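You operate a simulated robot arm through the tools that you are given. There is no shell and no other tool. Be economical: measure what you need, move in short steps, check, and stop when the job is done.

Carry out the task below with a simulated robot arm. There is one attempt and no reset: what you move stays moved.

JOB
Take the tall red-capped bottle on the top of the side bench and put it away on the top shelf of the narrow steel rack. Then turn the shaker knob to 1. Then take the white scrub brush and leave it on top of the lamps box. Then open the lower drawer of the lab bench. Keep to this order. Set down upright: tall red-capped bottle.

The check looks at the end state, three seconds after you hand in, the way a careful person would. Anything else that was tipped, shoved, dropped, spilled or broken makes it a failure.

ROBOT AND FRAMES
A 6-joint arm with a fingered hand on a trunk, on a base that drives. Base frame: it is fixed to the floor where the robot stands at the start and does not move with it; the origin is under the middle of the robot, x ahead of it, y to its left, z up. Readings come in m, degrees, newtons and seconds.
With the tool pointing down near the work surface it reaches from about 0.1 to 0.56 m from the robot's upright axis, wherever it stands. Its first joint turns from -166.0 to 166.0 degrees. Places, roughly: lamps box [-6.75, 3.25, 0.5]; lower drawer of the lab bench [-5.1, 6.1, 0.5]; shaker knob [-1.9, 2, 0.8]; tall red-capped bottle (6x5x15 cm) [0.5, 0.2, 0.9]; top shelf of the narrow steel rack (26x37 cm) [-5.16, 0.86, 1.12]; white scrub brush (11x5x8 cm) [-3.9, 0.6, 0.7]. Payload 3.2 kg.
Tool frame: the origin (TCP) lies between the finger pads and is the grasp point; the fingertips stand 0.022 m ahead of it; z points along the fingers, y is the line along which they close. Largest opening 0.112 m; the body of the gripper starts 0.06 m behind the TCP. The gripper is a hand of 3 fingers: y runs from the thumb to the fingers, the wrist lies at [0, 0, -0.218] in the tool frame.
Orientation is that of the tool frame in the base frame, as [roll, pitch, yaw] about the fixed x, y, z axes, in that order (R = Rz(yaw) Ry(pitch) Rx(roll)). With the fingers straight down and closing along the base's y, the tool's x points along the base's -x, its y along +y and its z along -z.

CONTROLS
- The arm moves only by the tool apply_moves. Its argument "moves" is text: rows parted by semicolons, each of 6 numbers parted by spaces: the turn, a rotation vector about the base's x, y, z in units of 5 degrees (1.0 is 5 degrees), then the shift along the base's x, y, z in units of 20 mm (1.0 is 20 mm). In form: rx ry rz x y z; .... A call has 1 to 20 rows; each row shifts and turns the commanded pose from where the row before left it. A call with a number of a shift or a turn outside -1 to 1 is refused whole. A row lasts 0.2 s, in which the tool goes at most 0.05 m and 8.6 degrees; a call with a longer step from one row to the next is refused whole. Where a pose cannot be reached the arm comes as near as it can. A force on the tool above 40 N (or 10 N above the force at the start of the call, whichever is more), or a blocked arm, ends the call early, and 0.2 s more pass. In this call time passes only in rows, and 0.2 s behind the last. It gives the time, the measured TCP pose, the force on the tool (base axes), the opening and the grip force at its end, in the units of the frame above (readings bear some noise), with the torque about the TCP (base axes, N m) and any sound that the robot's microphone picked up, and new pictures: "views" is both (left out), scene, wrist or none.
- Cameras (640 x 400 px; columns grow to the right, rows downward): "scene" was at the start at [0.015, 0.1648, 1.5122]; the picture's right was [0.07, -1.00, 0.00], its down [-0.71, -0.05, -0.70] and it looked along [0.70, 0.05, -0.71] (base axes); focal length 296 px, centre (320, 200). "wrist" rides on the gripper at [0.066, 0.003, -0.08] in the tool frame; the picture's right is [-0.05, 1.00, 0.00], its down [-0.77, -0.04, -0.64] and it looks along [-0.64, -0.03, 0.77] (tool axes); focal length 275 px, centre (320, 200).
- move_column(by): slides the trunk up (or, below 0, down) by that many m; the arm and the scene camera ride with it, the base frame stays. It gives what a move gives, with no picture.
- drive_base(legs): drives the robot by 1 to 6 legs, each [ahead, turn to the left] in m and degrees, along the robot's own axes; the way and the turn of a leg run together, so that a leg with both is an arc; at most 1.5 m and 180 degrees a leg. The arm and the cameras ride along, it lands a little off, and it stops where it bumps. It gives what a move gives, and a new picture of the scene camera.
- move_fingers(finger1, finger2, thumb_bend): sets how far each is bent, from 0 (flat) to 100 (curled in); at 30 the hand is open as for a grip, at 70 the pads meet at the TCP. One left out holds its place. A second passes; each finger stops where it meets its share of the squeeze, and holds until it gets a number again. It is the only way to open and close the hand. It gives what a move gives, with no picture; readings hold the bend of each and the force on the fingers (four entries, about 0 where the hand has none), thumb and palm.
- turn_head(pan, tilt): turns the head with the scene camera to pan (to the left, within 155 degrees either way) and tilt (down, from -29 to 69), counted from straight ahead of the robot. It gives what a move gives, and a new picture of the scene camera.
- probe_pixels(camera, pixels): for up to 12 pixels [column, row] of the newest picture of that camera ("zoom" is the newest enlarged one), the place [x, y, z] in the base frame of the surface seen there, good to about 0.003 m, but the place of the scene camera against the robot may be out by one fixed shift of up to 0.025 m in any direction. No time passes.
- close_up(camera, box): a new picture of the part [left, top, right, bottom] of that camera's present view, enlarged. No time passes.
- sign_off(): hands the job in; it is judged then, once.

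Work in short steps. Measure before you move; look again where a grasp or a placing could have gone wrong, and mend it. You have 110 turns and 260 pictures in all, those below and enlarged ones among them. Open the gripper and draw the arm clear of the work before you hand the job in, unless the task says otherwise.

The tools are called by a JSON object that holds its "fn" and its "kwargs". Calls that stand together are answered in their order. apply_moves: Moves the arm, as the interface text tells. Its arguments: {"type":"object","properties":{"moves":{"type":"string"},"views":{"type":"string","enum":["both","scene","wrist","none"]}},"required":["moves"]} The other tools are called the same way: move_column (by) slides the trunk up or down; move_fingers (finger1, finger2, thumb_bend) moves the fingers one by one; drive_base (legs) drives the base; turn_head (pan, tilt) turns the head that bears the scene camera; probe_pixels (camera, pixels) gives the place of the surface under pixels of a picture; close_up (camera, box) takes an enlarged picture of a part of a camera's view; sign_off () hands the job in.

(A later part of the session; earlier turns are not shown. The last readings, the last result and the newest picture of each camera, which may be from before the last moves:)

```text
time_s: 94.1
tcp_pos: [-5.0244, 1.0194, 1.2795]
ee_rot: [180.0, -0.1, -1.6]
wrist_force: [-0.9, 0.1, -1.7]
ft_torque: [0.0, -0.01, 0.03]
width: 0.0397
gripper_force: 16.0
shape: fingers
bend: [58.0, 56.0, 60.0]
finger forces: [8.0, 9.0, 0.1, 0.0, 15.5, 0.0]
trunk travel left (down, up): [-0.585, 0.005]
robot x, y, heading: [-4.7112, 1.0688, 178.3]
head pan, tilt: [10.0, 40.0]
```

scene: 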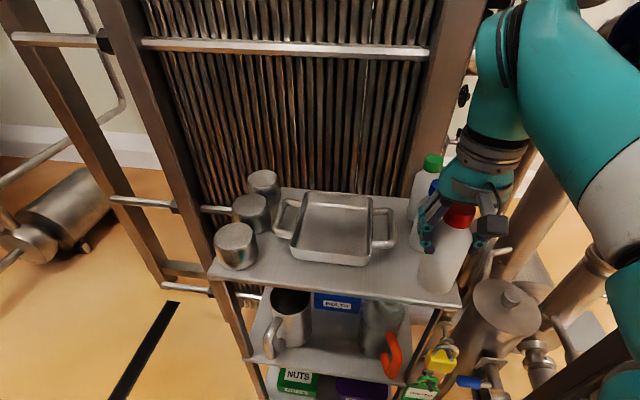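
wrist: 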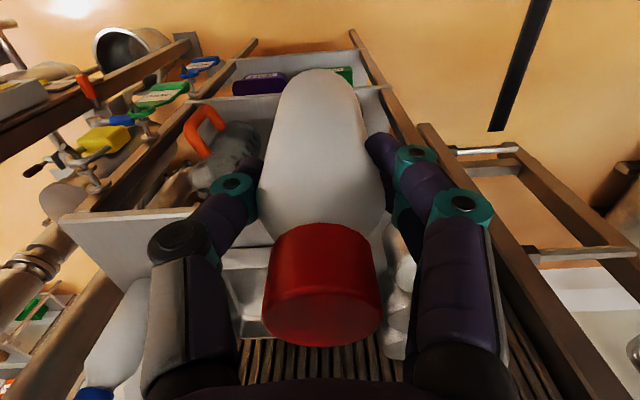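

Now the whole shelf is visible; I'll check the tray handle's extent (392,240) and the free area.

{"fn": "probe_pixels", "kwargs": {"camera": "scene", "pixels": [[394, 243], [385, 215], [372, 262], [400, 265], [458, 305], [415, 283], [440, 285], [430, 270]]}}

{"fn": "apply_moves", "kwargs": {"moves": "0 0 0 -0.8 -0.3 0;0 0 0 -0.8 -0.3 0;0 0 0 -0.8 -0.3 0"}}

```text
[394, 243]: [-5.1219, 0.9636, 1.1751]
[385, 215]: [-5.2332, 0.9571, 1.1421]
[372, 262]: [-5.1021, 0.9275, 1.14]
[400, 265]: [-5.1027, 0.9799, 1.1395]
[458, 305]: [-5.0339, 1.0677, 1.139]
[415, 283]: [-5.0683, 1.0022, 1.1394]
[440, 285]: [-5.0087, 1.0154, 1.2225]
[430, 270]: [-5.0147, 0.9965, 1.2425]
```

```text
time_s: 94.9
tcp_pos: [-5.072, 1.0016, 1.2776]
ee_rot: [179.9, -0.1, -1.6]
wrist_force: [-0.5, -0.5, -2.3]
ft_torque: [0.02, 0.0, 0.0]
width: 0.0401
gripper_force: 16.1
shape: fingers
bend: [58.0, 56.0, 60.0]
finger forces: [7.9, 9.0, 0.0, 0.0, 15.4, 0.0]
trunk travel left (down, up): [-0.585, 0.005]
robot x, y, heading: [-4.7082, 1.0685, 178.6]
head pan, tilt: [10.0, 40.0]
```

scene: 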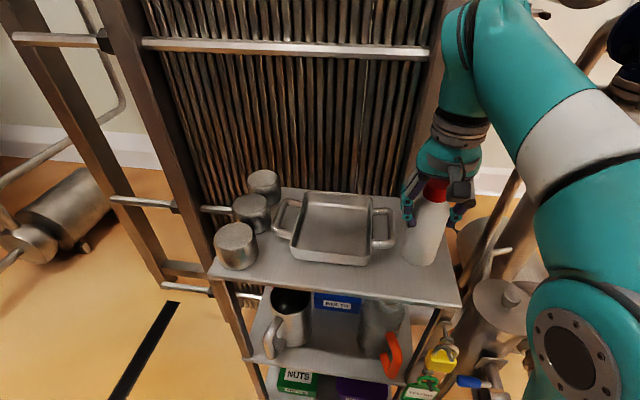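
wrist: 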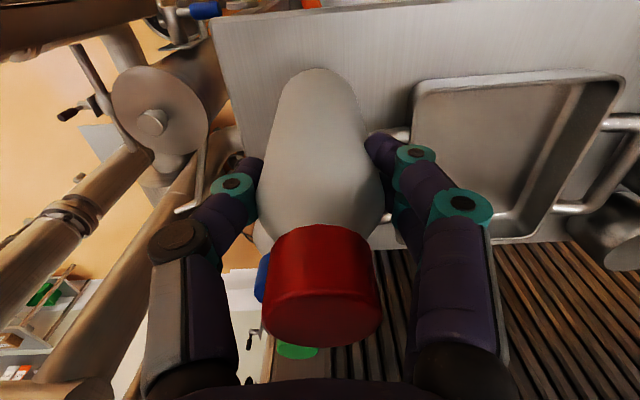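

Clear of the tray handle and the bottles. I'll lower to contact height (TCP≈1.222) gently.

{"fn": "apply_moves", "kwargs": {"moves": "0 0 0 0 0 -0.7;0 0 0 0 0 -0.7;0 0 0 0 0 -0.6;0 0 0 0 0 -0.4;0 0 0 0 0 -0.2"}}

```text
time_s: 96.1
tcp_pos: [-5.0699, 1.0022, 1.228]
ee_rot: [-180.0, 0.0, -1.5]
wrist_force: [0.9, -0.1, -2.0]
ft_torque: [-0.01, 0.02, -0.03]
width: 0.0398
gripper_force: 16.4
shape: fingers
bend: [59.0, 56.0, 60.0]
finger forces: [8.0, 8.9, 0.1, 0.1, 15.5, 0.0]
trunk travel left (down, up): [-0.585, 0.005]
robot x, y, heading: [-4.7132, 1.0679, 178.6]
head pan, tilt: [10.0, 40.0]
```

scene: 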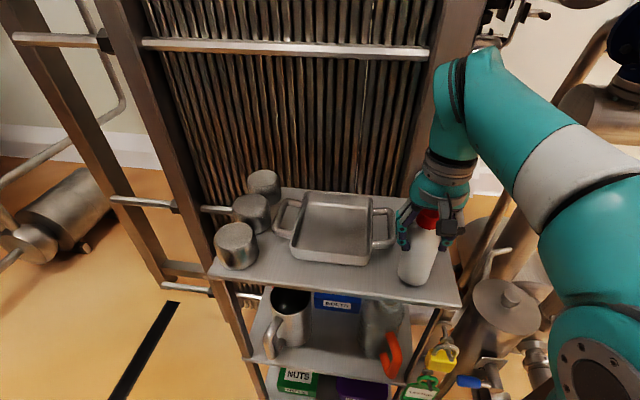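
wrist: 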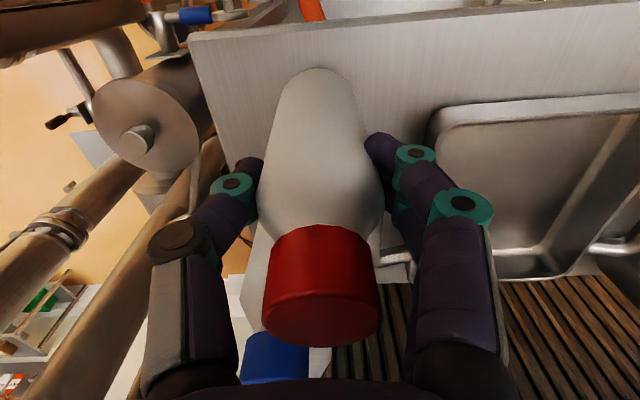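

No contact yet (z force still -2). I'll go down in tiny steps until the force changes.

{"fn": "apply_moves", "kwargs": {"moves": "0 0 0 0 0 -0.15;0 0 0 0 0 -0.15;0 0 0 0 0 -0.1", "views": "none"}}

```text
time_s: 96.9
tcp_pos: [-5.0683, 1.002, 1.2206]
ee_rot: [179.9, 0.1, -1.7]
wrist_force: [3.8, 0.1, 9.8]
ft_torque: [-0.01, -0.05, 0.02]
width: 0.0398
gripper_force: 17.8
shape: fingers
bend: [59.0, 57.0, 61.0]
finger forces: [9.0, 9.6, 0.1, 0.0, 17.5, 0.1]
trunk travel left (down, up): [-0.585, 0.005]
robot x, y, heading: [-4.7071, 1.0713, 178.5]
head pan, tilt: [10.0, 40.0]
```

Contact (z force rose to +10 N). I'll ease off slightly and release moderately.

{"fn": "apply_moves", "kwargs": {"moves": "0 0 0 0 0 0.07", "views": "none"}}

{"fn": "move_fingers", "kwargs": {"finger1": 40, "finger2": 40, "thumb_bend": 40}}

{"fn": "apply_moves", "kwargs": {"moves": "0 0 0 0 0 0.3;0 0 0 0 0 0.5;0 0 0 0 0 0.5;0 0 0 0 0 0.5;0 0 0 0 0 0.5;0 0 0 0 0 0.5;0 0 0 0 0 0.5;0 0 0 0 0 0.5"}}

```text
time_s: 97.3
tcp_pos: [-5.07, 1.0014, 1.2213]
ee_rot: [179.9, 0.0, -1.6]
wrist_force: [2.0, -0.6, 3.3]
ft_torque: [-0.02, 0.0, -0.03]
width: 0.0397
gripper_force: 17.4
shape: fingers
bend: [59.0, 57.0, 61.0]
finger forces: [8.4, 9.7, 0.0, 0.0, 16.9, 0.0]
trunk travel left (down, up): [-0.585, 0.005]
robot x, y, heading: [-4.7089, 1.0664, 178.3]
head pan, tilt: [10.0, 40.0]
```

```text
time_s: 98.3
tcp_pos: [-5.0709, 1.0006, 1.2216]
ee_rot: [180.0, -0.1, -1.6]
wrist_force: [0.1, 0.1, -0.1]
ft_torque: [0.01, 0.02, -0.01]
width: 0.0834
gripper_force: 0.0
shape: fingers
bend: [40.0, 40.0, 40.0]
finger forces: [0.1, 0.0, 0.0, 0.0, 0.0, 0.0]
trunk travel left (down, up): [-0.585, 0.005]
robot x, y, heading: [-4.7094, 1.0716, 178.7]
head pan, tilt: [10.0, 40.0]
```

```text
time_s: 100.1
tcp_pos: [-5.0708, 1.0028, 1.2977]
ee_rot: [-180.0, 0.0, -1.6]
wrist_force: [-0.2, 0.4, 0.2]
ft_torque: [-0.03, 0.01, 0.0]
width: 0.083
gripper_force: 0.1
shape: fingers
bend: [40.0, 40.0, 40.0]
finger forces: [0.0, 0.1, 0.1, 0.1, 0.1, 0.1]
trunk travel left (down, up): [-0.585, 0.005]
robot x, y, heading: [-4.7096, 1.0669, 178.8]
head pan, tilt: [10.0, 40.0]
```

scene: 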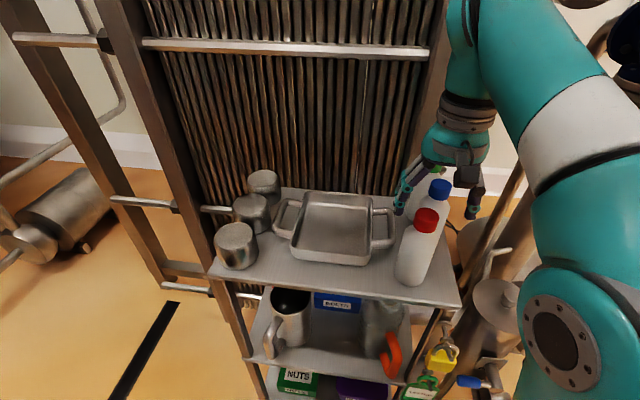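
wrist: 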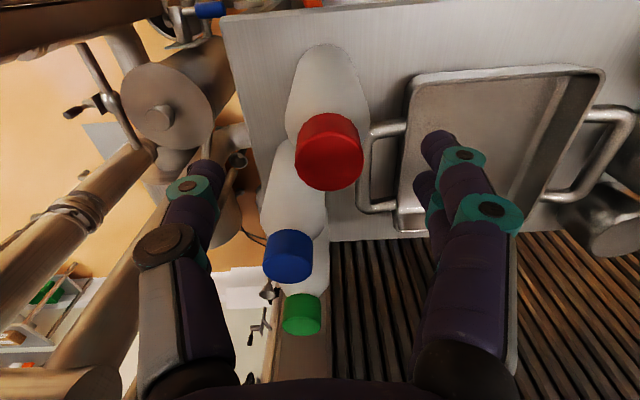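

The bottle stands upright on the shelf (scene (418,248)). I'll raise a little, back out and drive to the open aisle, then on towards the shaker panel.

{"fn": "apply_moves", "kwargs": {"moves": "0 0 0 0 0 0.8;0 0 0 0.5 0 0.3", "views": "none"}}

{"fn": "drive_base", "kwargs": {"legs": [[-0.25, 0], [0, -86], [1.4, 0]]}}

```text
time_s: 100.7
tcp_pos: [-5.0602, 1.0013, 1.3187]
ee_rot: [180.0, 0.0, -1.5]
wrist_force: [0.0, 0.3, 1.0]
ft_torque: [0.01, -0.03, 0.01]
width: 0.0835
gripper_force: 0.1
shape: fingers
bend: [40.0, 40.0, 40.0]
finger forces: [0.0, 0.0, 0.0, 0.1, 0.0, 0.0]
trunk travel left (down, up): [-0.585, 0.005]
robot x, y, heading: [-4.7093, 1.0662, 178.5]
head pan, tilt: [10.0, 40.0]
```

```text
time_s: 112.6
tcp_pos: [-4.622, 2.7618, 1.3188]
ee_rot: [-179.9, 0.0, -86.9]
wrist_force: [-0.3, 0.1, 0.4]
ft_torque: [-0.01, 0.01, -0.01]
width: 0.0833
gripper_force: 0.0
shape: fingers
bend: [40.0, 40.0, 40.0]
finger forces: [0.0, 0.0, 0.0, 0.1, 0.0, 0.0]
trunk travel left (down, up): [-0.585, 0.005]
robot x, y, heading: [-4.527, 2.4192, 93.1]
head pan, tilt: [10.0, 40.0]
```

scene: 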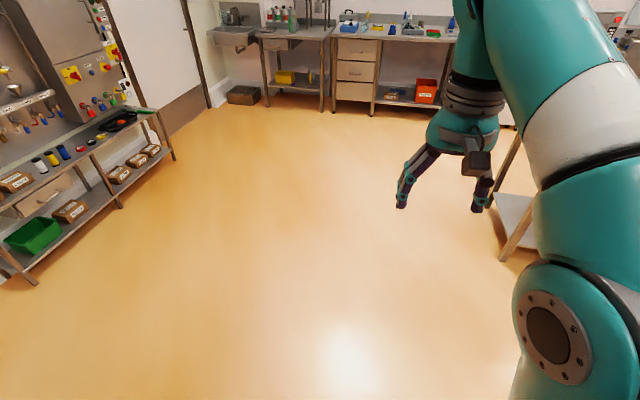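

Open floor. Driving east along the aisle (y up to 2.95) to stand in front of the shaker panel.

{"fn": "drive_base", "kwargs": {"legs": [[0, -77], [1.4, 0], [0.5, 0], [0, -27], [0.85, 0], [0, -79]]}}

{"fn": "turn_head", "kwargs": {"pan": 0, "tilt": 35}}

```text
time_s: 134.4
tcp_pos: [-1.7561, 2.5213, 1.3195]
ee_rot: [-179.9, 0.0, 91.2]
wrist_force: [0.5, 0.7, 0.2]
ft_torque: [-0.02, 0.02, 0.01]
width: 0.0833
gripper_force: 0.0
shape: fingers
bend: [40.0, 40.0, 40.0]
finger forces: [0.1, 0.0, 0.0, 0.0, 0.0, 0.0]
trunk travel left (down, up): [-0.585, 0.005]
robot x, y, heading: [-1.8398, 2.8658, -88.8]
head pan, tilt: [10.0, 40.0]
```

scene: 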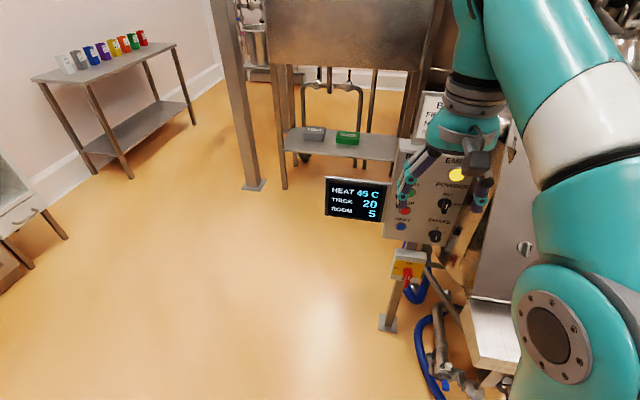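

```text
time_s: 135.1
tcp_pos: [-1.7558, 2.5204, 1.3189]
ee_rot: [-180.0, -0.1, 91.2]
wrist_force: [0.1, 0.5, -0.8]
ft_torque: [0.03, 0.01, 0.01]
width: 0.0831
gripper_force: 0.0
shape: fingers
bend: [40.0, 40.0, 40.0]
finger forces: [0.0, 0.0, 0.1, 0.1, 0.1, 0.0]
trunk travel left (down, up): [-0.585, 0.005]
robot x, y, heading: [-1.8434, 2.8686, -88.8]
head pan, tilt: [0.0, 35.0]
```

scene: 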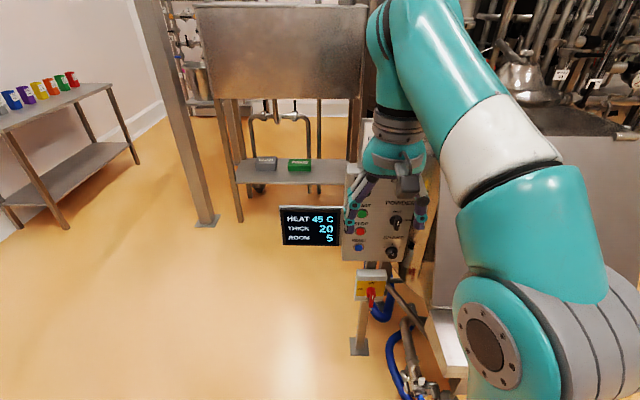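

The SHAKE knob is at (393,253). Zoom and probe.

{"fn": "close_up", "kwargs": {"camera": "scene", "box": [335, 190, 435, 270]}}

{"fn": "probe_pixels", "kwargs": {"camera": "scene", "pixels": [[393, 253], [394, 258], [383, 245], [383, 258], [396, 221], [362, 213], [345, 260], [375, 290], [310, 225], [350, 175], [410, 250]]}}

```text
5.00 times, centred on (385, 230) of scene
```

zoom: 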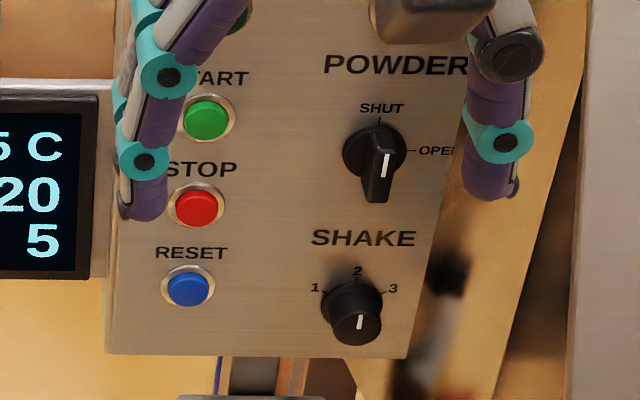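

```text
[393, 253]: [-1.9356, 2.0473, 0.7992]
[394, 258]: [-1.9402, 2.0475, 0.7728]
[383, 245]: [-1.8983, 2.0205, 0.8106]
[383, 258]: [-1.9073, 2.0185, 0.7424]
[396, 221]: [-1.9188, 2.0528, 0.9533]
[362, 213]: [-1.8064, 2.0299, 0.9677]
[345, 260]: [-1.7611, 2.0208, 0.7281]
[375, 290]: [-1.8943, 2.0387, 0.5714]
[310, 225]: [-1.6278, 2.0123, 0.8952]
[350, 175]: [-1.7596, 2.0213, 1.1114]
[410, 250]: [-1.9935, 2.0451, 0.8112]
```

Knob at roughly (-1.936, 2.035, 0.785); pointer seems to be up at 2. Before approaching I'll probe the lid and shelf to the right for arm clearance, and lower the trunk.

{"fn": "probe_pixels", "kwargs": {"camera": "scene", "pixels": [[440, 250], [435, 200], [450, 330], [455, 370], [600, 130], [600, 250], [445, 290], [425, 265], [470, 160], [400, 330]]}}

{"fn": "move_column", "kwargs": {"by": -0.25}}

{"fn": "turn_head", "kwargs": {"pan": -20, "tilt": 30}}

```text
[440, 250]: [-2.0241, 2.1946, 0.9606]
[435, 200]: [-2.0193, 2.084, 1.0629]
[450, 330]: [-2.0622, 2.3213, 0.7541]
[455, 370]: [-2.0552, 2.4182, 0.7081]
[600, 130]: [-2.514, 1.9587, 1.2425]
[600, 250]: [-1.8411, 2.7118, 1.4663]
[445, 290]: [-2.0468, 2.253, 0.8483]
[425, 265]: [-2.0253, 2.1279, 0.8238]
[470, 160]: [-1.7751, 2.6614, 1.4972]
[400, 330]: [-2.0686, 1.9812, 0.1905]
```

```text
time_s: 137.7
tcp_pos: [-1.7564, 2.5202, 1.0683]
ee_rot: [-180.0, 0.0, 91.1]
wrist_force: [0.0, 0.8, 0.8]
ft_torque: [-0.01, -0.02, -0.01]
width: 0.0833
gripper_force: 0.1
shape: fingers
bend: [40.0, 40.0, 40.0]
finger forces: [0.0, 0.1, 0.0, 0.0, 0.0, 0.0]
trunk travel left (down, up): [-0.335, 0.255]
robot x, y, heading: [-1.8395, 2.869, -89.1]
head pan, tilt: [0.0, 35.0]
```

```text
time_s: 138.5
tcp_pos: [-1.7566, 2.5194, 1.0686]
ee_rot: [180.0, -0.1, 91.1]
wrist_force: [0.3, -0.3, 0.4]
ft_torque: [0.0, -0.03, -0.02]
width: 0.0832
gripper_force: 0.0
shape: fingers
bend: [40.0, 40.0, 40.0]
finger forces: [0.1, 0.1, 0.1, 0.0, 0.0, 0.0]
trunk travel left (down, up): [-0.335, 0.255]
robot x, y, heading: [-1.8425, 2.8658, -88.8]
head pan, tilt: [-20.0, 30.0]
```

scene: 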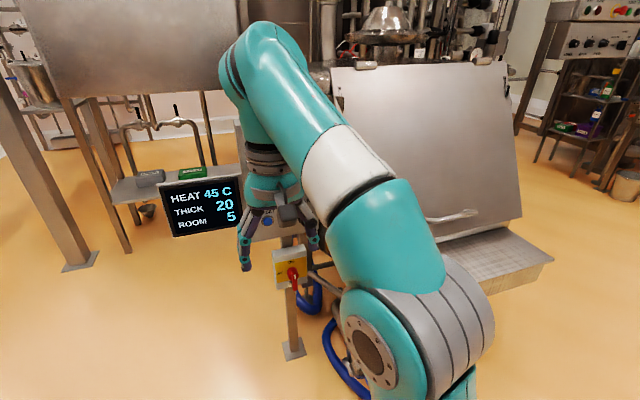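

The hopper edge is at x≈-2.02, just 8 cm from the knob axis, so I'll come in with the closing line near vertical. First I'll pitch the hand forward in open space.

{"fn": "apply_moves", "kwargs": {"moves": "-1 0 0 0 -0.5 -0.4;-1 0 0 0 -0.5 -0.4;-1 0 0 0 -0.5 -0.4;-1 0 0 0 -0.5 -0.4;-1 0 0 0 -0.5 -0.4;-1 0 0 0 -0.5 -0.4;-1 0 0 0 -0.5 -0.4;-1 0 0 0 -0.5 -0.4;-1 0 0 0 -0.5 -0.4;-1 0 0 0 -0.5 -0.4;-1 0 0 0 -0.5 -0.4;-1 0 0 0 -0.5 -0.4;-1 0 0 0 -0.5 -0.4;-1 0 0 0 -0.5 -0.4;-1 0 0 0 -0.5 -0.4;-1 0 0 0 -0.5 -0.4;-1 0 0 0 -0.5 -0.4;-1 0 0 0 -0.5 -0.4"}}

```text
time_s: 142.3
tcp_pos: [-1.7187, 2.3497, 0.9532]
ee_rot: [-112.3, 88.8, 157.0]
wrist_force: [-0.2, 0.5, 0.0]
ft_torque: [-0.02, -0.01, 0.01]
width: 0.0833
gripper_force: 0.0
shape: fingers
bend: [40.0, 40.0, 40.0]
finger forces: [0.0, 0.1, 0.0, 0.1, 0.0, 0.0]
out of reach, approached as far as the arm can: row 17, 18
trunk travel left (down, up): [-0.335, 0.255]
robot x, y, heading: [-1.8378, 2.8698, -88.8]
head pan, tilt: [-20.0, 30.0]
```

scene: 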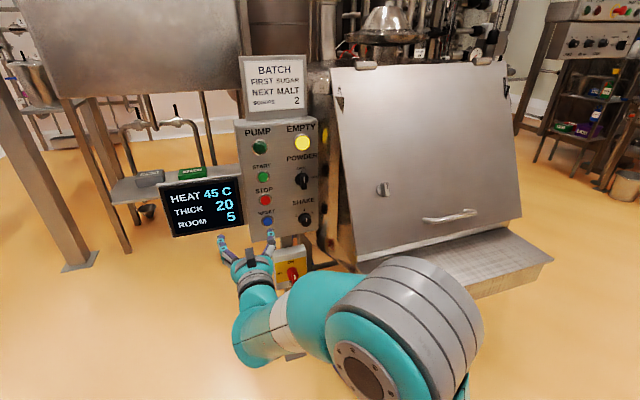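
wrist: 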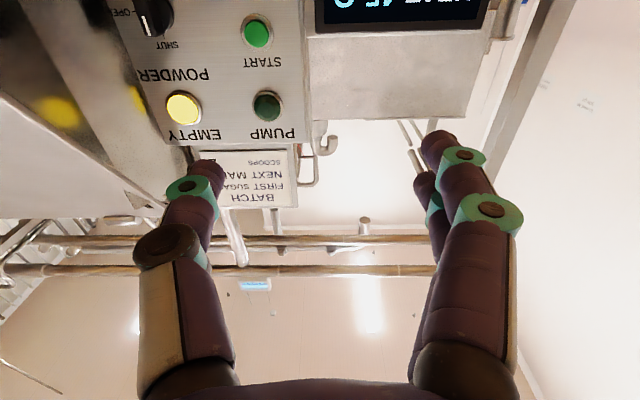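

The hand now points at the panel and the knob is in clear view at (305,219). Zoom.

{"fn": "close_up", "kwargs": {"camera": "scene", "box": [275, 185, 335, 235]}}

{"fn": "probe_pixels", "kwargs": {"camera": "zoom", "pixels": [[320, 260], [300, 270], [340, 270], [320, 220], [320, 300], [240, 270], [420, 270], [270, 330]]}}

```text
8.00 times, centred on (305, 210) of scene
```

zoom: 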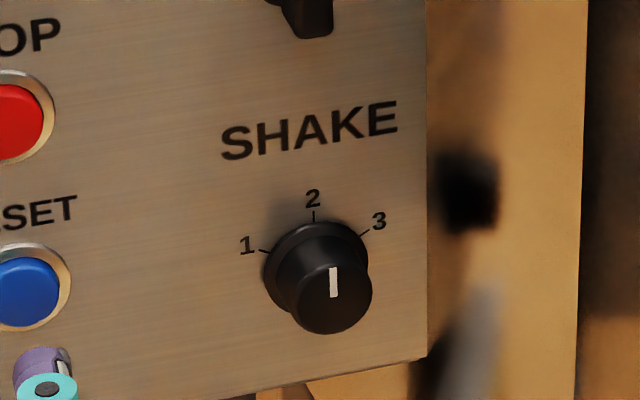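

```text
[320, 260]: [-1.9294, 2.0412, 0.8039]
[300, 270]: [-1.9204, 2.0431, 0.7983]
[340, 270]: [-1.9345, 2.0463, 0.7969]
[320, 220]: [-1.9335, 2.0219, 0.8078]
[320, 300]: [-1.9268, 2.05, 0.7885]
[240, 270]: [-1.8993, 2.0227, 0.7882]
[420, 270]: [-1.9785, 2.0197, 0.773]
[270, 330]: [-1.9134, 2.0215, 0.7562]
```

Knob axis (bias-corrected) ≈ (-1.923, z 0.772), face y≈2.046; labels 1/3 lie ±60° from 2 and the pointer is at 2. I'll extend forward, lower a bit and roll the hand -75° about y.

{"fn": "apply_moves", "kwargs": {"moves": "-0.2 0 0 0 -0.5 -0.4;0 -1 0 0 -0.5 -0.4;0 -1 0 0 -0.5 -0.4;0 -1 0 0 -0.5 -0.4;0 -1 0 0 -0.5 -0.4;0 -1 0 0 0 -0.4;0 -1 0 0 0 -0.4;0 -1 0 0 0 -0.4;0 -1 0 0 0 -0.4;0 -1 0 0 0 -0.4;0 -1 0 0 0 -0.4;0 -1 0 0 0 -0.4;0 -1 0 0 0 -0.4;0 -1 0 0 0 -0.4;0 -1 0 0 0 -0.4;0 -1 0 0 0 -0.4"}}

```text
time_s: 145.7
tcp_pos: [-1.6551, 2.306, 0.8737]
ee_rot: [89.9, 16.1, -1.3]
wrist_force: [-0.7, 0.3, -0.3]
ft_torque: [0.0, 0.01, 0.01]
width: 0.0831
gripper_force: 0.1
shape: fingers
bend: [40.0, 40.0, 40.0]
finger forces: [0.0, 0.0, 0.0, 0.1, 0.0, 0.0]
out of reach, approached as far as the arm can: row 1, 2, 3, 4, 5, 6, 7, 8, 10, 11, 12, 13, 14, 15, 16
trunk travel left (down, up): [-0.335, 0.255]
robot x, y, heading: [-1.8405, 2.8695, -88.9]
head pan, tilt: [-20.0, 30.0]
```

scene: 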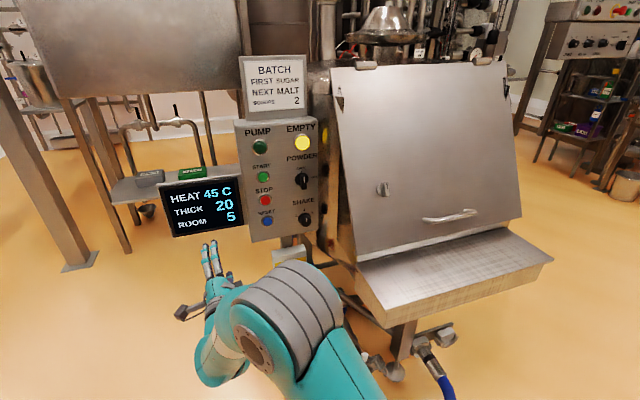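
wrist: 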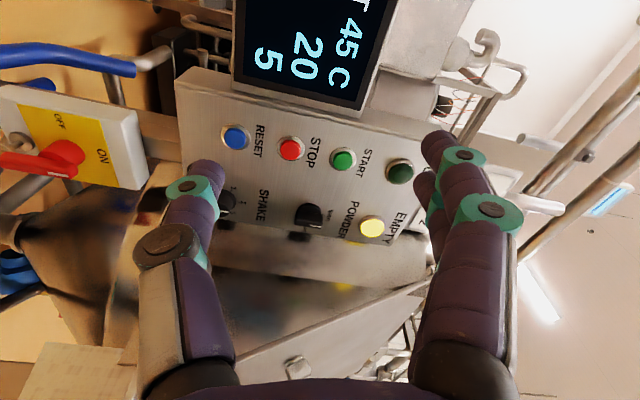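

The arm is at its limit of depth, so I'll lower the trunk 0.2 m and re-raise the hand relative to it.

{"fn": "move_column", "kwargs": {"by": -0.1}}

{"fn": "apply_moves", "kwargs": {"moves": "0 0 0 -0.5 0 0.8;0 0 0 -0.5 0 0.8;0 0 0 -0.5 0 0.8;0 0 0 -0.5 0 0.8;0 0 0 -0.5 0 0.8", "views": "none"}}

{"fn": "move_column", "kwargs": {"by": -0.1}}

{"fn": "apply_moves", "kwargs": {"moves": "0 0 0 -0.5 0 0;0 0 0 -0.5 0 0;0 0 0 -0.5 0 0;0 0 0 -0.5 0 0;0 0 0 -0.5 0 0"}}

```text
time_s: 147.0
tcp_pos: [-1.6549, 2.3059, 0.7724]
ee_rot: [90.0, 16.2, -1.3]
wrist_force: [0.1, 0.6, 0.8]
ft_torque: [0.01, 0.0, 0.03]
width: 0.0828
gripper_force: 0.1
shape: fingers
bend: [40.0, 40.0, 40.0]
finger forces: [0.0, 0.0, 0.1, 0.0, 0.0, 0.1]
trunk travel left (down, up): [-0.235, 0.355]
robot x, y, heading: [-1.8397, 2.8682, -88.8]
head pan, tilt: [-20.0, 30.0]
```

```text
time_s: 148.2
tcp_pos: [-1.7078, 2.3064, 0.8491]
ee_rot: [90.0, 16.1, -1.3]
wrist_force: [-0.3, 0.5, 0.1]
ft_torque: [0.03, 0.02, -0.01]
width: 0.0833
gripper_force: 0.1
shape: fingers
bend: [40.0, 40.0, 40.0]
finger forces: [0.0, 0.1, 0.0, 0.0, 0.0, 0.1]
trunk travel left (down, up): [-0.235, 0.355]
robot x, y, heading: [-1.8406, 2.8659, -88.9]
head pan, tilt: [-20.0, 30.0]
```

```text
time_s: 149.6
tcp_pos: [-1.7072, 2.3065, 0.7503]
ee_rot: [90.0, 16.1, -1.4]
wrist_force: [0.7, -0.8, 0.4]
ft_torque: [0.0, -0.05, -0.03]
width: 0.0831
gripper_force: 0.0
shape: fingers
bend: [40.0, 40.0, 40.0]
finger forces: [0.0, 0.0, 0.0, 0.0, 0.0, 0.0]
trunk travel left (down, up): [-0.135, 0.455]
robot x, y, heading: [-1.8405, 2.8694, -88.9]
head pan, tilt: [-20.0, 30.0]
```

```text
time_s: 150.8
tcp_pos: [-1.7314, 2.3092, 0.7709]
ee_rot: [90.3, 16.1, -1.5]
wrist_force: [0.1, 0.4, 0.6]
ft_torque: [-0.01, 0.03, 0.01]
width: 0.0833
gripper_force: 0.1
shape: fingers
bend: [40.0, 40.0, 40.0]
finger forces: [0.0, 0.0, 0.1, 0.0, 0.1, 0.0]
out of reach, approached as far as the arm can: row 2, 3, 4, 5
trunk travel left (down, up): [-0.135, 0.455]
robot x, y, heading: [-1.8378, 2.8681, -88.9]
head pan, tilt: [-20.0, 30.0]
```

scene: 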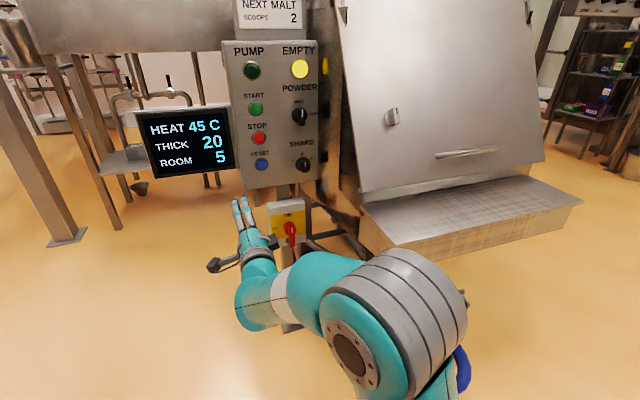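
wrist: 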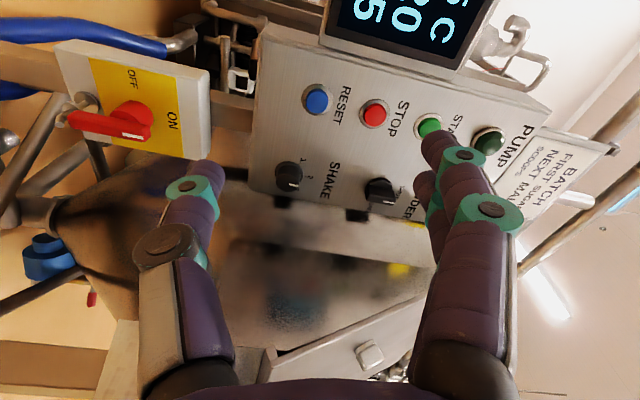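

Still limited sideways here. I'll test extending forward (‑y).

{"fn": "apply_moves", "kwargs": {"moves": "0 0 0 0 -0.8 0;0 0 0 0 -0.8 0;0 0 0 0 -0.8 0", "views": "none"}}

{"fn": "apply_moves", "kwargs": {"moves": "0 0 0 -0.8 0 0;0 0 0 -0.8 0 0", "views": "none"}}

```text
time_s: 151.6
tcp_pos: [-1.7306, 2.2606, 0.7727]
ee_rot: [90.2, 16.0, -1.5]
wrist_force: [-0.1, -1.1, -0.3]
ft_torque: [0.03, -0.05, 0.01]
width: 0.0831
gripper_force: 0.1
shape: fingers
bend: [40.0, 40.0, 40.0]
finger forces: [0.1, 0.1, 0.0, 0.1, 0.1, 0.1]
trunk travel left (down, up): [-0.135, 0.455]
robot x, y, heading: [-1.8411, 2.8641, -88.9]
head pan, tilt: [-20.0, 30.0]
```

```text
time_s: 152.2
tcp_pos: [-1.744, 2.2584, 0.7864]
ee_rot: [90.3, 16.2, -1.6]
wrist_force: [-0.2, 0.2, 0.5]
ft_torque: [-0.03, 0.03, 0.02]
width: 0.083
gripper_force: 0.0
shape: fingers
bend: [40.0, 40.0, 40.0]
finger forces: [0.0, 0.0, 0.1, 0.0, 0.1, 0.0]
out of reach, approached as far as the arm can: row 1, 2
trunk travel left (down, up): [-0.135, 0.455]
robot x, y, heading: [-1.8379, 2.8691, -89.0]
head pan, tilt: [-20.0, 30.0]
```

Forward works but sideways doesn't: the arm only does a horizontal tool with the tool line left of its axis. So I'll stand more to the left and point the whole robot obliquely (heading ≈ -120°), approaching the knob from its free left side.

{"fn": "drive_base", "kwargs": {"legs": [[0, 57], [0.2, 0], [0, -88]]}}

```text
time_s: 159.9
tcp_pos: [-1.9189, 2.1895, 0.786]
ee_rot: [90.3, 16.3, -33.9]
wrist_force: [0.3, 0.2, -0.4]
ft_torque: [0.01, -0.03, 0.0]
width: 0.0832
gripper_force: 0.0
shape: fingers
bend: [40.0, 40.0, 40.0]
finger forces: [0.0, 0.0, 0.0, 0.0, 0.0, 0.0]
trunk travel left (down, up): [-0.135, 0.455]
robot x, y, heading: [-1.6735, 2.7597, -121.2]
head pan, tilt: [-20.0, 30.0]
```

scene: 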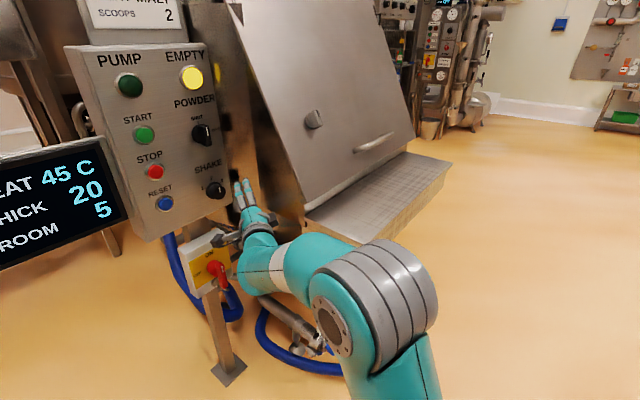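

The hand is in front of the panel, coming in from the left. I'll advance 40 mm and take both pictures to locate the knob with the wrist camera.

{"fn": "apply_moves", "kwargs": {"moves": "0 0 0 0 -0.7 0;0 0 0 0 -0.7 0;0 0 0 0 -0.6 0"}}

```text
time_s: 160.7
tcp_pos: [-1.9174, 2.1494, 0.7873]
ee_rot: [90.3, 16.1, -34.0]
wrist_force: [-0.2, -0.3, -0.3]
ft_torque: [0.01, -0.03, 0.02]
width: 0.0833
gripper_force: 0.0
shape: fingers
bend: [40.0, 40.0, 40.0]
finger forces: [0.0, 0.0, 0.0, 0.0, 0.0, 0.0]
trunk travel left (down, up): [-0.135, 0.455]
robot x, y, heading: [-1.6715, 2.7572, -121.1]
head pan, tilt: [-20.0, 30.0]
```

scene: 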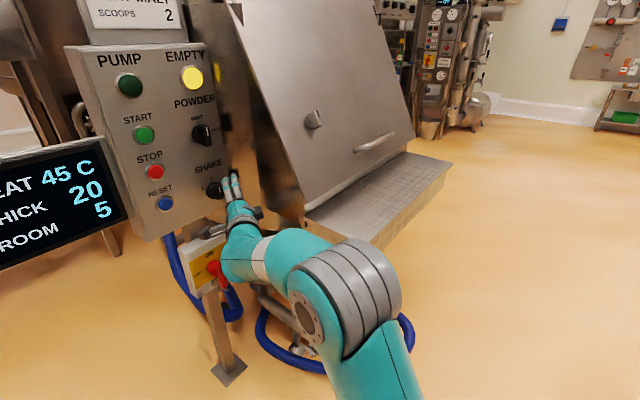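
wrist: 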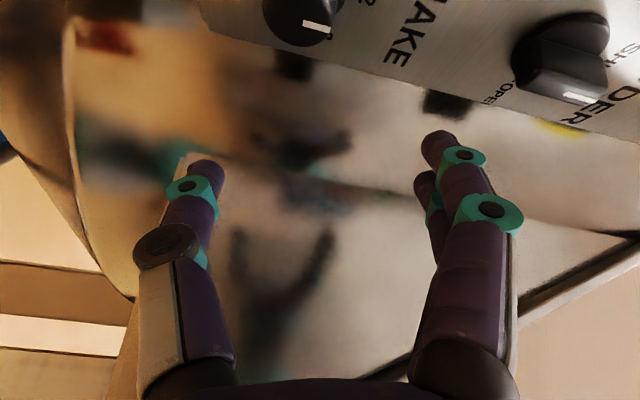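

The knob shows at the top of the wrist view (300,15). Probe it.

{"fn": "probe_pixels", "kwargs": {"camera": "wrist", "pixels": [[300, 10], [318, 27], [290, 30], [325, 40], [270, 15], [335, 10], [300, 40], [300, 65], [350, 30], [555, 60], [570, 97]]}}

{"fn": "close_up", "kwargs": {"camera": "wrist", "box": [230, 0, 430, 100]}}

{"fn": "close_up", "kwargs": {"camera": "scene", "box": [140, 140, 290, 250]}}

```text
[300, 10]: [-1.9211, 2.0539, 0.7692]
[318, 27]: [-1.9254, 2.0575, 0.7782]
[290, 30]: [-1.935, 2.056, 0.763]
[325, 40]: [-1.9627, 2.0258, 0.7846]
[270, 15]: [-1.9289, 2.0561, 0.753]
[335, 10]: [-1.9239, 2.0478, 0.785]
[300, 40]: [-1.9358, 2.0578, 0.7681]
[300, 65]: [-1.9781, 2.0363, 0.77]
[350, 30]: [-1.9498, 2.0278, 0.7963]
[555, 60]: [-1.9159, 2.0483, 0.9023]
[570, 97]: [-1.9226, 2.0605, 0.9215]
```

```text
3.20 times, centred on (330, 50) of wrist
```

zoom: 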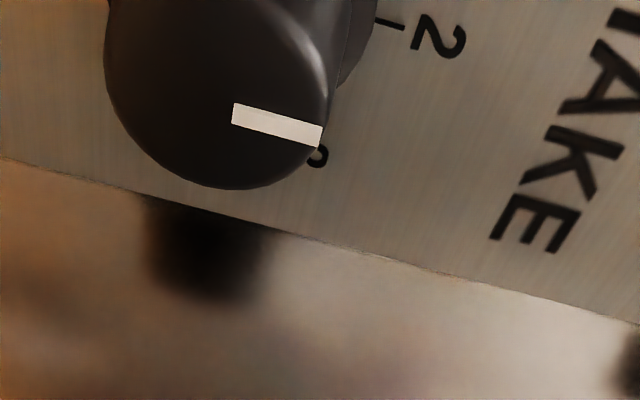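

```text
3.64 times, centred on (215, 195) of scene
```

zoom: 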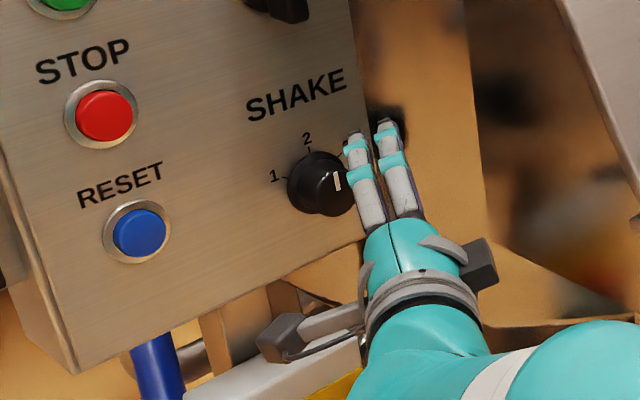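

The knob axis is (-1.921, z 0.769), face y 2.057, panel 2.026. I'll bring the TCP to (-1.919, 2.064, 0.769) so the tips straddle the cap above and below.

{"fn": "apply_moves", "kwargs": {"moves": "0 0 0 0 -0.4 -0.9;0 0 0 0 -0.8 0;0 0 0 0 -0.8 0;0 0 0 0 -0.8 0;0 0 0 0 -0.8 0;0 0 0 0 -0.65 0"}}

{"fn": "close_up", "kwargs": {"camera": "scene", "box": [140, 140, 290, 250]}}

```text
time_s: 162.1
tcp_pos: [-1.9184, 2.0649, 0.7681]
ee_rot: [90.3, 16.2, -33.9]
wrist_force: [1.3, 4.5, -0.7]
ft_torque: [-0.17, 0.04, 0.05]
width: 0.0829
gripper_force: 2.1
shape: fingers
bend: [40.0, 40.0, 40.0]
finger forces: [3.9, 0.0, 0.0, 0.0, 0.0, 0.1]
trunk travel left (down, up): [-0.135, 0.455]
robot x, y, heading: [-1.6767, 2.7555, -121.3]
head pan, tilt: [-20.0, 30.0]
```

scene: 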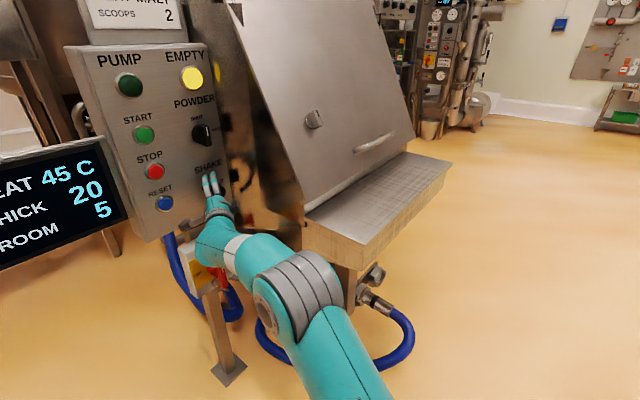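
wrist: 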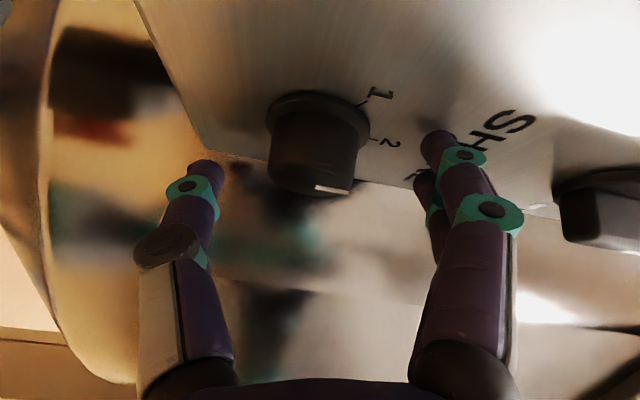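

```text
3.64 times, centred on (215, 195) of scene
```

zoom: 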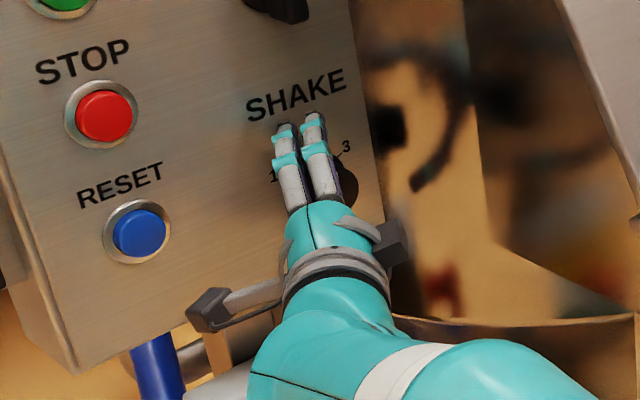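

Finger 1 touches the panel lightly. I'll back off 4 mm and probe the knob again.

{"fn": "probe_pixels", "kwargs": {"camera": "wrist", "pixels": [[275, 150], [315, 150], [355, 150], [335, 189], [290, 185], [315, 110], [315, 190], [355, 175]]}}

{"fn": "apply_moves", "kwargs": {"moves": "0 0 0 0 0.2 0", "views": "none"}}

```text
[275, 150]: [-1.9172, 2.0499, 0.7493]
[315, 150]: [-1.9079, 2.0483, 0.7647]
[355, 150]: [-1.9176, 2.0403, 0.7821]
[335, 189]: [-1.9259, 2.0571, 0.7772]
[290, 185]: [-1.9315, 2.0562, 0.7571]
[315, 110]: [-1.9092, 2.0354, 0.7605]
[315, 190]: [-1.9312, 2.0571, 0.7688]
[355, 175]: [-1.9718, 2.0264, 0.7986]
```

```text
time_s: 162.5
tcp_pos: [-1.9178, 2.068, 0.7681]
ee_rot: [90.3, 16.1, -33.9]
wrist_force: [0.3, -0.3, 0.1]
ft_torque: [-0.02, -0.02, 0.01]
width: 0.0833
gripper_force: 0.0
shape: fingers
bend: [40.0, 40.0, 40.0]
finger forces: [0.1, 0.1, 0.1, 0.0, 0.0, 0.0]
trunk travel left (down, up): [-0.135, 0.455]
robot x, y, heading: [-1.6747, 2.7566, -121.1]
head pan, tilt: [-20.0, 30.0]
```

Knob cap centre ≈ (-1.922, 2.045, 0.766); the tips overlap its front half. Closing on it.

{"fn": "move_fingers", "kwargs": {"finger1": 70, "finger2": 70, "thumb_bend": 70}}

{"fn": "apply_moves", "kwargs": {"moves": "0 0.3 0 0 0 0"}}

```text
time_s: 163.5
tcp_pos: [-1.9191, 2.0675, 0.768]
ee_rot: [90.2, 16.2, -34.0]
wrist_force: [-2.0, -1.0, -3.9]
ft_torque: [0.01, -0.05, 0.0]
width: 0.0311
gripper_force: 11.3
shape: fingers
bend: [61.0, 64.0, 62.0]
finger forces: [6.0, 3.6, 0.0, 0.0, 13.1, 0.1]
trunk travel left (down, up): [-0.135, 0.455]
robot x, y, heading: [-1.6746, 2.7603, -121.3]
head pan, tilt: [-20.0, 30.0]
```

```text
time_s: 163.9
tcp_pos: [-1.9187, 2.0676, 0.7688]
ee_rot: [89.3, 17.4, -34.2]
wrist_force: [-2.6, 0.2, -1.7]
ft_torque: [0.02, -0.05, -0.03]
width: 0.0313
gripper_force: 12.0
shape: fingers
bend: [61.0, 64.0, 62.0]
finger forces: [6.1, 3.9, 0.0, 0.1, 13.0, 0.0]
trunk travel left (down, up): [-0.135, 0.455]
robot x, y, heading: [-1.6747, 2.757, -121.3]
head pan, tilt: [-20.0, 30.0]
```

scene: 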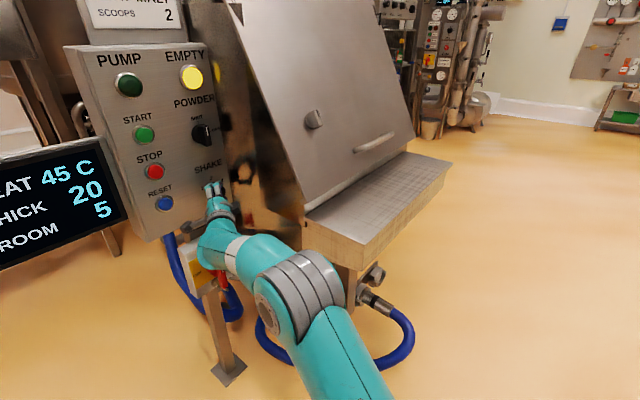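
wrist: 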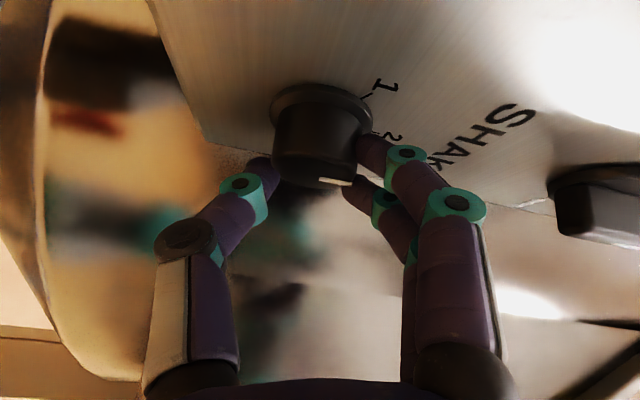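

Good grip around the cap. Turning +20° about the knob axis first and checking torque and pointer.

{"fn": "apply_moves", "kwargs": {"moves": "0 0.8 0 0 0 0;0 0.8 0 0 0 0;0 0.8 0 0 0 0;0 0.8 0 0 0 0;0 0.8 0 0 0 0"}}

```text
time_s: 165.1
tcp_pos: [-1.9152, 2.0577, 0.7765]
ee_rot: [76.7, 33.2, -40.4]
wrist_force: [-12.9, 16.0, -14.9]
ft_torque: [0.29, -0.08, -0.32]
width: 0.0306
gripper_force: 13.9
shape: fingers
bend: [69.0, 70.0, 61.0]
finger forces: [3.6, 0.0, 0.1, 0.1, 23.6, 0.0]
out of reach, approached as far as the arm can: row 5
trunk travel left (down, up): [-0.135, 0.455]
robot x, y, heading: [-1.6751, 2.7536, -121.3]
head pan, tilt: [-20.0, 30.0]
```

scene: 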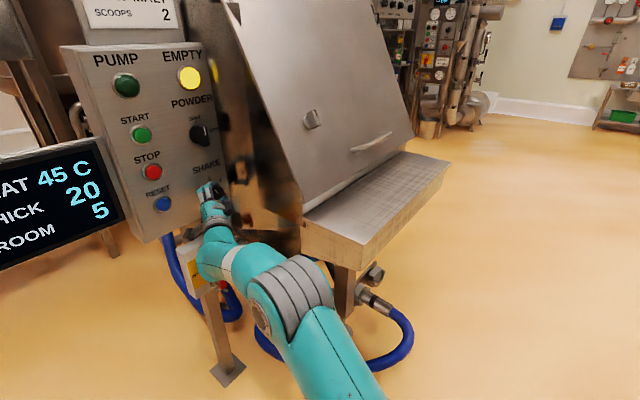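
wrist: 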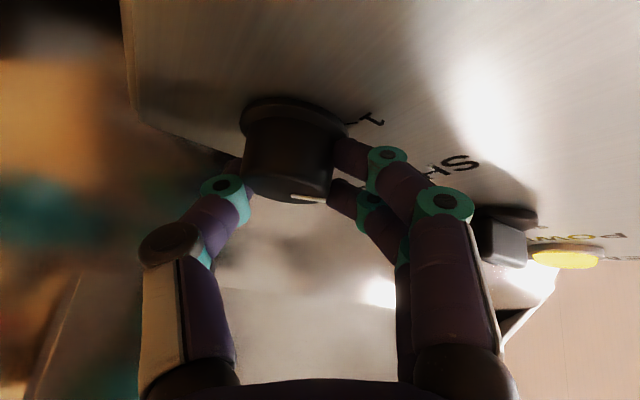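

The wrist can't swing lower (row 5 out of reach) and the grip is slipping. I'll release, back off, and regrip from an upper-left start so the turn ends at the reachable left pose.

{"fn": "move_fingers", "kwargs": {"finger1": 40, "finger2": 40, "thumb_bend": 40}}

{"fn": "apply_moves", "kwargs": {"moves": "0 0 0 0.3 0.9 0;0 0 0 0.3 0.9 0;0 0 0 0.3 0.9 0;0 -1 0 0 0.6 0;0 -1 0 0 0 0;0 -1 0 0 0 0;0 -1 0 0 0 0"}}

{"fn": "close_up", "kwargs": {"camera": "scene", "box": [140, 140, 290, 250]}}

```text
time_s: 166.1
tcp_pos: [-1.9107, 2.0576, 0.7778]
ee_rot: [76.5, 33.4, -40.3]
wrist_force: [0.9, 11.7, -3.2]
ft_torque: [-0.06, 0.07, 0.13]
width: 0.0558
gripper_force: 6.7
shape: fingers
bend: [73.0, 40.0, 40.0]
finger forces: [12.2, 0.0, 0.0, 0.0, 0.1, 0.1]
trunk travel left (down, up): [-0.135, 0.455]
robot x, y, heading: [-1.674, 2.7561, -121.0]
head pan, tilt: [-20.0, 30.0]
```

```text
time_s: 167.7
tcp_pos: [-1.8793, 2.1026, 0.7943]
ee_rot: [89.4, 17.3, -34.2]
wrist_force: [0.1, -0.3, 0.5]
ft_torque: [0.0, -0.01, -0.01]
width: 0.0837
gripper_force: 0.1
shape: fingers
bend: [40.0, 40.0, 40.0]
finger forces: [0.0, 0.0, 0.1, 0.0, 0.0, 0.0]
out of reach, approached as far as the arm can: row 1, 2, 3
trunk travel left (down, up): [-0.135, 0.455]
robot x, y, heading: [-1.6736, 2.7553, -121.3]
head pan, tilt: [-20.0, 30.0]
```

scene: 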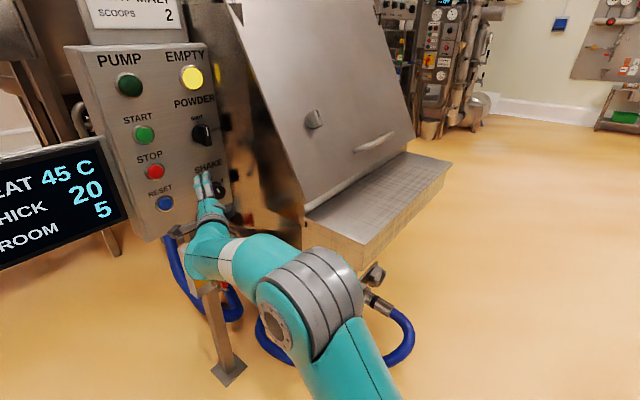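
wrist: 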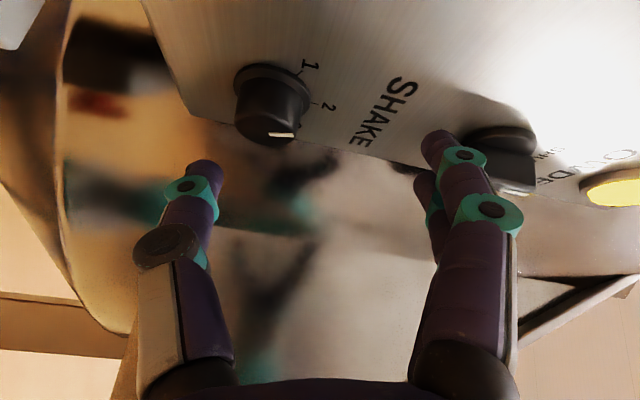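

```text
3.64 times, centred on (215, 195) of scene
```

zoom: 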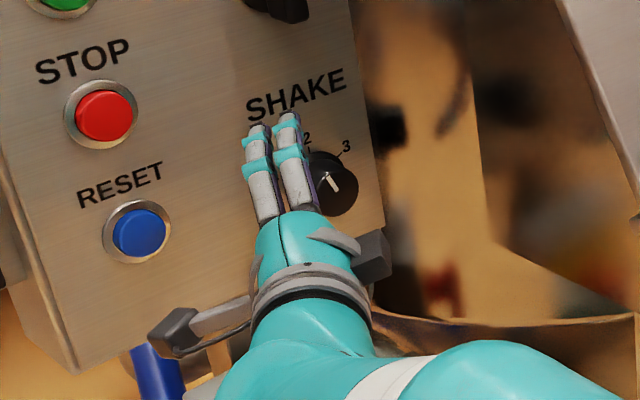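

The knob already turned ~20° toward 1 and holds there. I'll rotate the hand -45° about y (wrist up) at a standoff to regrip.

{"fn": "apply_moves", "kwargs": {"moves": "0 -0.5 0 0 0.9 0;0 -1 0 0 0.9 0;0 -1 0 0 0 0;0 -1 0 -0.3 0 0;0 -1 0 -0.3 0 0;0 -1 0 -0.3 0 0;0 -1 0 -0.3 0 0;0 -1 0 -0.3 0 0;0 -1 0 -0.3 0 0;0 -1 0 -0.3 0 0"}}

```text
time_s: 169.9
tcp_pos: [-1.9231, 2.1397, 0.7948]
ee_rot: [115.9, -22.3, -35.3]
wrist_force: [-1.5, -0.3, -0.6]
ft_torque: [-0.01, 0.04, 0.03]
width: 0.084
gripper_force: 0.0
shape: fingers
bend: [40.0, 40.0, 40.0]
finger forces: [0.0, 0.1, 0.1, 0.1, 0.1, 0.0]
trunk travel left (down, up): [-0.135, 0.455]
robot x, y, heading: [-1.6769, 2.7556, -121.3]
head pan, tilt: [-20.0, 30.0]
```

scene: 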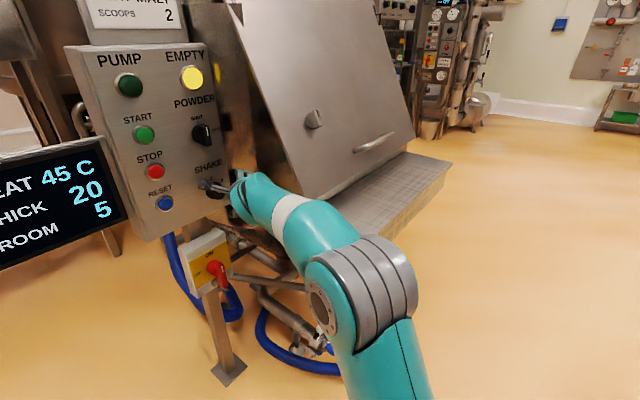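
wrist: 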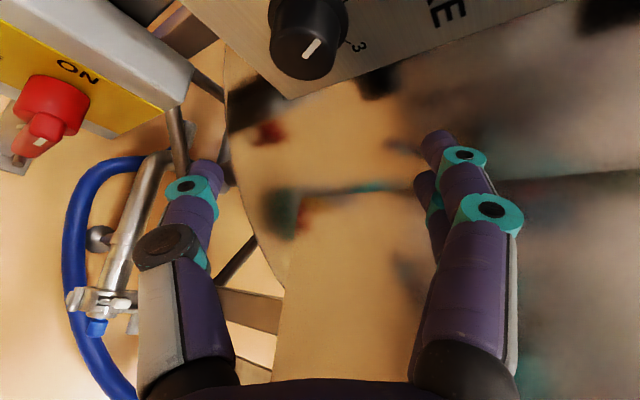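

Moving straight in to the knob: dx +5 mm, dy -73 mm, dz -25 mm.

{"fn": "apply_moves", "kwargs": {"moves": "0 0 0 0.25 0 -0.6;0 0 0 0 -0.4 -0.65;0 0 0 0 -0.8 0;0 0 0 0 -0.8 0;0 0 0 0 -0.8 0;0 0 0 0 -0.8 0"}}

```text
time_s: 171.3
tcp_pos: [-1.9159, 2.065, 0.7703]
ee_rot: [116.0, -22.3, -35.3]
wrist_force: [-0.1, -0.5, 0.9]
ft_torque: [-0.03, -0.04, 0.0]
width: 0.0836
gripper_force: 0.1
shape: fingers
bend: [40.0, 40.0, 40.0]
finger forces: [0.0, 0.0, 0.1, 0.0, 0.0, 0.1]
trunk travel left (down, up): [-0.135, 0.455]
robot x, y, heading: [-1.676, 2.7554, -121.1]
head pan, tilt: [-20.0, 30.0]
```

scene: 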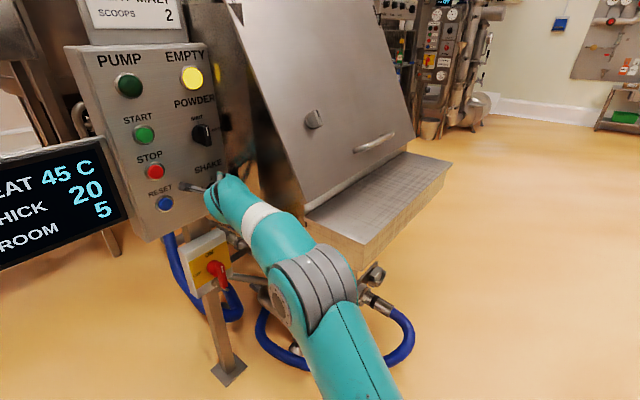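
wrist: 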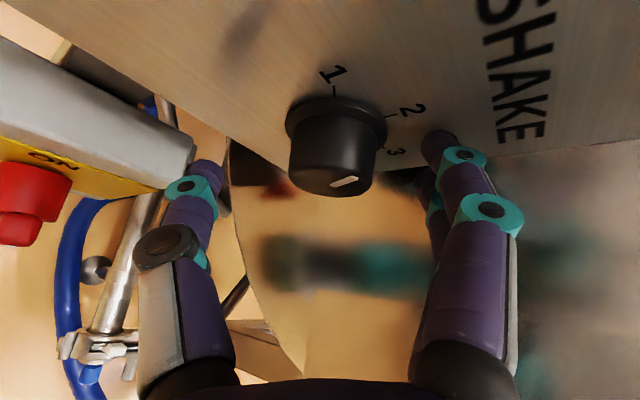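

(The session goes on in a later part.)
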